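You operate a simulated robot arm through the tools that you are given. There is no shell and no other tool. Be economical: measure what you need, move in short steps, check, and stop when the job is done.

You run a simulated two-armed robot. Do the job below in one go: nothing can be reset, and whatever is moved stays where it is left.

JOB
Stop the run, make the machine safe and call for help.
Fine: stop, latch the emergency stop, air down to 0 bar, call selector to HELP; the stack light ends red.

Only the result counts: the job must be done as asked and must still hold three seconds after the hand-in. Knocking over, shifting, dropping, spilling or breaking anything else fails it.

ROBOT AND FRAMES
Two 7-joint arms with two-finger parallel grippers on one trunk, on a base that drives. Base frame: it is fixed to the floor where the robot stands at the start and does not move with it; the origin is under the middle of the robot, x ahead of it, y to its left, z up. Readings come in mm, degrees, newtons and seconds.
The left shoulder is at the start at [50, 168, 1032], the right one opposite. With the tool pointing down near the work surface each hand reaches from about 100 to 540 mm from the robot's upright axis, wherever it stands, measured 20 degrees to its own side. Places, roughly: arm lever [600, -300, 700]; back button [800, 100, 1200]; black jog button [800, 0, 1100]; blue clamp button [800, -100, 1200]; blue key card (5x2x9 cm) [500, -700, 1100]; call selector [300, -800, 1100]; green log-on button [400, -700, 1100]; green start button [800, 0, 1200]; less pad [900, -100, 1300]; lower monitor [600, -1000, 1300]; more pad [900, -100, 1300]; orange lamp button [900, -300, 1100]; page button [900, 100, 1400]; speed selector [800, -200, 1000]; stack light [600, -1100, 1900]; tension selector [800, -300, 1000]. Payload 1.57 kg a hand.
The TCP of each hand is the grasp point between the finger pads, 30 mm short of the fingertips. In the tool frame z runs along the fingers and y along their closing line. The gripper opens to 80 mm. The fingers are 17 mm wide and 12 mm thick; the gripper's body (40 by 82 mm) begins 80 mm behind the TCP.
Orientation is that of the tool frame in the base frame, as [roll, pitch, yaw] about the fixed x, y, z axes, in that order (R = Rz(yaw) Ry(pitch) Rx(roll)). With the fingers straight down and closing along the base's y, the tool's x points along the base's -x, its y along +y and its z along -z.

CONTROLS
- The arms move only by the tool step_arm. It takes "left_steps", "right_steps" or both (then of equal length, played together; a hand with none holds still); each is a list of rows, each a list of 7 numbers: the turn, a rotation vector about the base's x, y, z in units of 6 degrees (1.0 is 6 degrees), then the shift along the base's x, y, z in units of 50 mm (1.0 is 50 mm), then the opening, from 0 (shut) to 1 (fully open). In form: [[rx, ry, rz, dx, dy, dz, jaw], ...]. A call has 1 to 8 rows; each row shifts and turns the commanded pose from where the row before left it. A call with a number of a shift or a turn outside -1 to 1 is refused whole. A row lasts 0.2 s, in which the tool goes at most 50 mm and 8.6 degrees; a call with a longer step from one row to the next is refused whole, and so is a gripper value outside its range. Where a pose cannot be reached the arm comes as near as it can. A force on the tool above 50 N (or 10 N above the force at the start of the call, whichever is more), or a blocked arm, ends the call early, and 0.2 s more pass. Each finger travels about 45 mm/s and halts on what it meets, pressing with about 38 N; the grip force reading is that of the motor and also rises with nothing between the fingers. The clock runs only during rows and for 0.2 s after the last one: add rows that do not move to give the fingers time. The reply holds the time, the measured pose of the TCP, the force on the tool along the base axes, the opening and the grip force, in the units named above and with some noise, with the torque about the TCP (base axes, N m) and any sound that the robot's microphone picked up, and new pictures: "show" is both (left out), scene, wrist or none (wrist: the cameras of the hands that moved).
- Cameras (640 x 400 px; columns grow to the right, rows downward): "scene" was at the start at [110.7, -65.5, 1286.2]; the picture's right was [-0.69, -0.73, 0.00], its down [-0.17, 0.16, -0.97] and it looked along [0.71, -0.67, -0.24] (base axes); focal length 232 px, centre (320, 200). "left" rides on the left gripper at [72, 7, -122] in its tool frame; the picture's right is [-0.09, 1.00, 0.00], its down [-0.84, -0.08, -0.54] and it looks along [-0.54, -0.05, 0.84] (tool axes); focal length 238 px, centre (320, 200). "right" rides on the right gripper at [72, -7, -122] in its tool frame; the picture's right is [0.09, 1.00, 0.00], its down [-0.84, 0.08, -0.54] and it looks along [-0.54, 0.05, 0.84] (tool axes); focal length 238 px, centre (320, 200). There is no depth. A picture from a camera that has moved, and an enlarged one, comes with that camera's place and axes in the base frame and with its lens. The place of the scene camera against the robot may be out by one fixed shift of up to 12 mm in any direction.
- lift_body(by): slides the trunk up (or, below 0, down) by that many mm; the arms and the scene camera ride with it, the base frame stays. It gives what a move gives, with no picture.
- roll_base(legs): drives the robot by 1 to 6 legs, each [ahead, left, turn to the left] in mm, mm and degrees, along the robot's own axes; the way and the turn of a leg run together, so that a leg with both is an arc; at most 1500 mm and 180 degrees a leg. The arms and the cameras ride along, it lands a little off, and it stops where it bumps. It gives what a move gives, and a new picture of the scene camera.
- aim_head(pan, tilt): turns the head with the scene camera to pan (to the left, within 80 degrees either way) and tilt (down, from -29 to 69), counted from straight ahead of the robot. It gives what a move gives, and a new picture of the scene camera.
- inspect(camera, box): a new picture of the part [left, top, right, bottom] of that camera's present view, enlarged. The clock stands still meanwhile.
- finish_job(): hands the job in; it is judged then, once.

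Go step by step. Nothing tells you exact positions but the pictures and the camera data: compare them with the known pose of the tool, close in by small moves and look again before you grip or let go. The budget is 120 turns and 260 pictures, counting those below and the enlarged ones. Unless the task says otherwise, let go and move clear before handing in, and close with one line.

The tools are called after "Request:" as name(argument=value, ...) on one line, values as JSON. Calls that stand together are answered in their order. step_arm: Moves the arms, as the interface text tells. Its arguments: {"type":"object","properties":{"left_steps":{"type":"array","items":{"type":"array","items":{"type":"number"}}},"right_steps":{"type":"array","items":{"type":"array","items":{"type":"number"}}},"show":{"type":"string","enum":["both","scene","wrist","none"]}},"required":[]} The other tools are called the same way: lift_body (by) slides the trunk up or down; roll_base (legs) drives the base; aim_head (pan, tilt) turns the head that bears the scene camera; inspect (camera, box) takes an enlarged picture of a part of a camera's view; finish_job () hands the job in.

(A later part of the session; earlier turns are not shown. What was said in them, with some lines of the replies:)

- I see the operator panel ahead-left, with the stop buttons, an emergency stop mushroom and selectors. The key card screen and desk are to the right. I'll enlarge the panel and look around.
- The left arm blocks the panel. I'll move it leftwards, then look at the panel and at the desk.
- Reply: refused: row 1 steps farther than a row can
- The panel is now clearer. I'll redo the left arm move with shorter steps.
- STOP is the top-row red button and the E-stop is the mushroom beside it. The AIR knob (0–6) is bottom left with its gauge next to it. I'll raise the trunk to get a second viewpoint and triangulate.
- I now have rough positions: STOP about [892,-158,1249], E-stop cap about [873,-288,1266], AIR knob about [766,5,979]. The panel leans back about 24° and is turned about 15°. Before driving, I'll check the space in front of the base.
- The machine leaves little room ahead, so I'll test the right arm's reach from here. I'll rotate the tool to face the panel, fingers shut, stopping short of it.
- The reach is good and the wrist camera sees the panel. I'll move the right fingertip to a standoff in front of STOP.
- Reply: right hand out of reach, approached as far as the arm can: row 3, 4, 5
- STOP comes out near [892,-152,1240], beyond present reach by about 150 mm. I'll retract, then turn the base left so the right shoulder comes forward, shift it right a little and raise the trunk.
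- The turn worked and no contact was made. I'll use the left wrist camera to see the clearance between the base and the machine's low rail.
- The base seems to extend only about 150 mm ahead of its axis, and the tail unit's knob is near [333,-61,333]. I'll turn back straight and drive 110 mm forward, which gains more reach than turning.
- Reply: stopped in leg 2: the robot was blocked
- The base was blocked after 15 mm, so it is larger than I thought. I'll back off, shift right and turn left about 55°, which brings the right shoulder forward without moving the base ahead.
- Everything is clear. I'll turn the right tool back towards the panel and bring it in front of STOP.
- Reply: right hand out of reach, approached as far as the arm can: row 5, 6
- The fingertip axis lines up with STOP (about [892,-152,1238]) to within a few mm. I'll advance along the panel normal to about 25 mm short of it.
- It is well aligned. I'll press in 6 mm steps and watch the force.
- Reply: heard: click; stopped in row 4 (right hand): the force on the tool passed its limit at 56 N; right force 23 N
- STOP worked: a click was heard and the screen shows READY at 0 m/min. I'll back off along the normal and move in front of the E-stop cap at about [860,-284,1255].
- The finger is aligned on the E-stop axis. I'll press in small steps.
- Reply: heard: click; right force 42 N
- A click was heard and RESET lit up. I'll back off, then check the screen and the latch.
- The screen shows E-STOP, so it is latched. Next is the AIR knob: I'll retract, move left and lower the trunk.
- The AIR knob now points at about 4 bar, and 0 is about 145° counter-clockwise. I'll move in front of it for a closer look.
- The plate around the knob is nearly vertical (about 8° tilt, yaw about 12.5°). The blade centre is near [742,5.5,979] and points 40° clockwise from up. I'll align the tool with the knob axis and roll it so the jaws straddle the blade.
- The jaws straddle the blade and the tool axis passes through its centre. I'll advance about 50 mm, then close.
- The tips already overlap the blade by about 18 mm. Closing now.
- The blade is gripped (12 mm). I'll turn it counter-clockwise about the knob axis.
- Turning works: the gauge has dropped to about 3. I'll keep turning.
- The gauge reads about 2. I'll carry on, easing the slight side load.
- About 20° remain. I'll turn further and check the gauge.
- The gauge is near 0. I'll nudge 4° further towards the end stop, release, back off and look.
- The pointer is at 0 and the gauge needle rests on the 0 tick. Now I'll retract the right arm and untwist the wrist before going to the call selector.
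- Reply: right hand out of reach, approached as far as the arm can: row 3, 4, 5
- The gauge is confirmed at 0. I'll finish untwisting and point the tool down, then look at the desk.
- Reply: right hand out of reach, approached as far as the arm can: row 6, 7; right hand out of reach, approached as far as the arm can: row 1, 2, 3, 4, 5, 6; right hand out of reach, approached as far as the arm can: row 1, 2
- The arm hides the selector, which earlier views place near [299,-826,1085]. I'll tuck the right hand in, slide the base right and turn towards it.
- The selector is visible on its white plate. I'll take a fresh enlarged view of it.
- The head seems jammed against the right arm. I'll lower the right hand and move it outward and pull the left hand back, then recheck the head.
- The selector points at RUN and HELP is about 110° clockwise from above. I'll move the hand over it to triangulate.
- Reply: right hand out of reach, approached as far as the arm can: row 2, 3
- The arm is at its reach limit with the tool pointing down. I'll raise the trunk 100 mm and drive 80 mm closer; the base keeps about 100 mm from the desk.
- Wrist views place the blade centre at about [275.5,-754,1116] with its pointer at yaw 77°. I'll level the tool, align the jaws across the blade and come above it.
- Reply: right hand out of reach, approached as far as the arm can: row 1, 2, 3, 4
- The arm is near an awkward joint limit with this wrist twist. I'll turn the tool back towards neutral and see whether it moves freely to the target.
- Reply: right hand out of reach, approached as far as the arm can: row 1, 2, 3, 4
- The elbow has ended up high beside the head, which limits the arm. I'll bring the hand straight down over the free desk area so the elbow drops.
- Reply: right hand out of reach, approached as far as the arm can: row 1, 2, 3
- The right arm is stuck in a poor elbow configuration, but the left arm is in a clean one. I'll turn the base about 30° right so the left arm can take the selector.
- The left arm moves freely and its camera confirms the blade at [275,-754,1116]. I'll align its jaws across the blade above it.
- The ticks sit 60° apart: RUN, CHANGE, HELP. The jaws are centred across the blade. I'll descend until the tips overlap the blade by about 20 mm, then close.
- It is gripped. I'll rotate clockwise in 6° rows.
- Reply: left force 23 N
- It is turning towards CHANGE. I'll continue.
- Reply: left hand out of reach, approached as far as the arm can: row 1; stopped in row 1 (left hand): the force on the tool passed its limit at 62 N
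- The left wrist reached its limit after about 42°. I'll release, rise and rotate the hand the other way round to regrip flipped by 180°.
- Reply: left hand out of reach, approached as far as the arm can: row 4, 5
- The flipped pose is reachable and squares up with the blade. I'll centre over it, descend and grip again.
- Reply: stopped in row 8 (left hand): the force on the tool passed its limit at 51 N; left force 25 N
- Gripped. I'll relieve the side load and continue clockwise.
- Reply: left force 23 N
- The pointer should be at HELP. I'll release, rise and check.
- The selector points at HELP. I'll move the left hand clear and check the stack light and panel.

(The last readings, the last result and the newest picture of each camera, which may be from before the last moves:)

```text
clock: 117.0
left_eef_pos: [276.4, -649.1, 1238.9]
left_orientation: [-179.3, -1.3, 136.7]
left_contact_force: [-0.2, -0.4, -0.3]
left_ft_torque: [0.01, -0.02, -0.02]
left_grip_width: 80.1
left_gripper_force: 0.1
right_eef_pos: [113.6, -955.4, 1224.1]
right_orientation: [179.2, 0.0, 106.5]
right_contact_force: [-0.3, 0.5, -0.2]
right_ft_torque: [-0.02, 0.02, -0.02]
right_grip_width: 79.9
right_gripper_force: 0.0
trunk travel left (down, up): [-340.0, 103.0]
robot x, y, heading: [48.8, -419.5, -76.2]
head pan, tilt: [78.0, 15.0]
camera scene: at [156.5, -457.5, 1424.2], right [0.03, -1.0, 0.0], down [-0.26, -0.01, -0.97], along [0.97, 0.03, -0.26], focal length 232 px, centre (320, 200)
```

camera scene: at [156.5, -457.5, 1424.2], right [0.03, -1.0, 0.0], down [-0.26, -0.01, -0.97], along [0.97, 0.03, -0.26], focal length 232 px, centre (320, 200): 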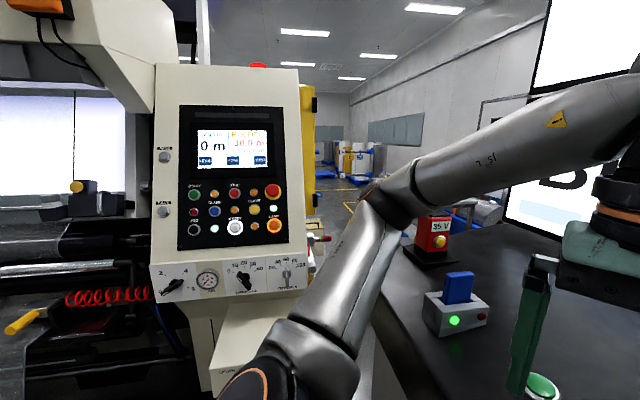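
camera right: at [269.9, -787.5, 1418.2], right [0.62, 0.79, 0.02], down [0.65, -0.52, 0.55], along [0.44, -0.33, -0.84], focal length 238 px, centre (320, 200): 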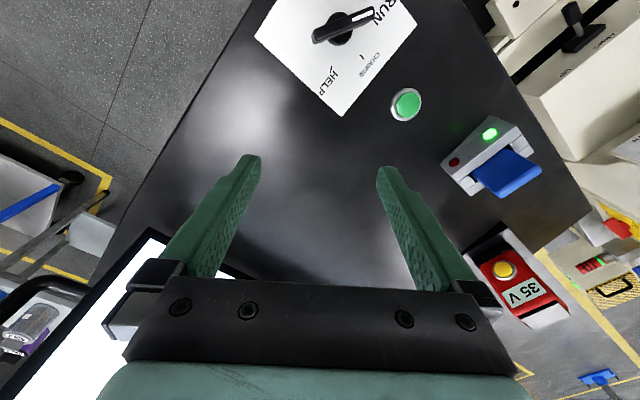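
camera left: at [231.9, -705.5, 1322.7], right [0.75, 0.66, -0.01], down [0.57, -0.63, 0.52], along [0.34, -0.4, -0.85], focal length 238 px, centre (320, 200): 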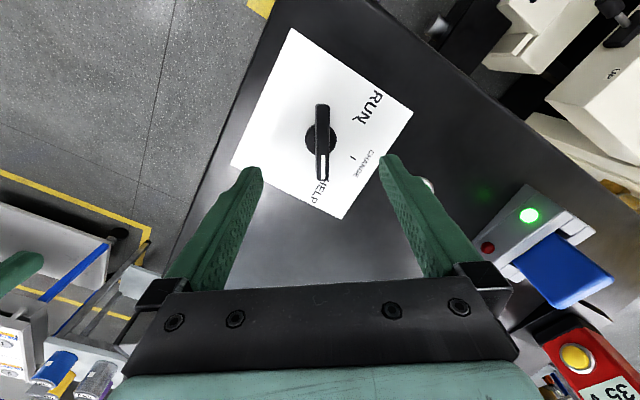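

Request:
inspect(camera="scene", box=[145, 110, 305, 310])

Request:
inspect(camera="scene", box=[150, 255, 240, 305])

```text
2.00 times, centred on (225, 210) of scene
camera zoom: at [156.5, -457.5, 1424.2], right [0.03, -1.0, 0.0], down [-0.26, -0.01, -0.97], along [0.97, 0.03, -0.26], focal length 464 px, centre (510, 180)
```

zoom: 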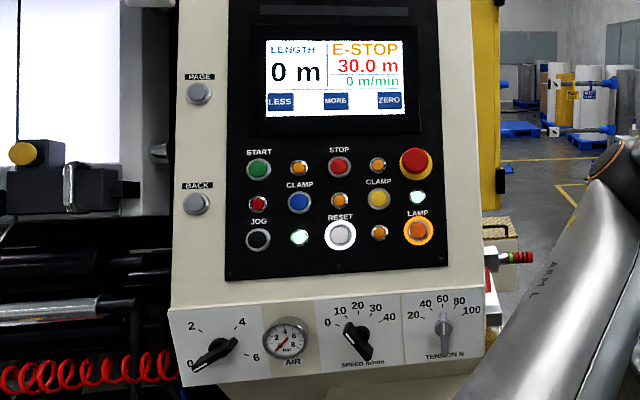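

```text
7.11 times, centred on (195, 280) of scene
camera zoom: at [156.5, -457.5, 1424.2], right [0.03, -1.0, 0.0], down [-0.26, -0.01, -0.97], along [0.97, 0.03, -0.26], focal length 1649 px, centre (1209, -369)
```

zoom: 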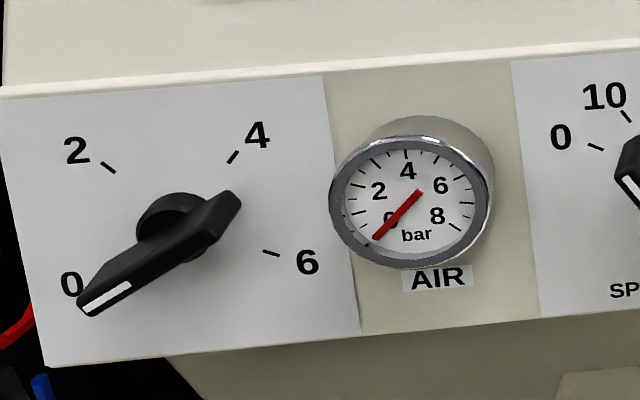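

The screen shows E-STOP at 0 m/min, the air knob and gauge are at 0, the selector is at HELP and the stack light is red. Both hands are clear, so I'm handing in.

Request:
finish_job()

```text
The job is handed in.
```

The run is stopped, the emergency stop is latched, the air is down to 0 bar, the call selector is at HELP and the stack light is red.
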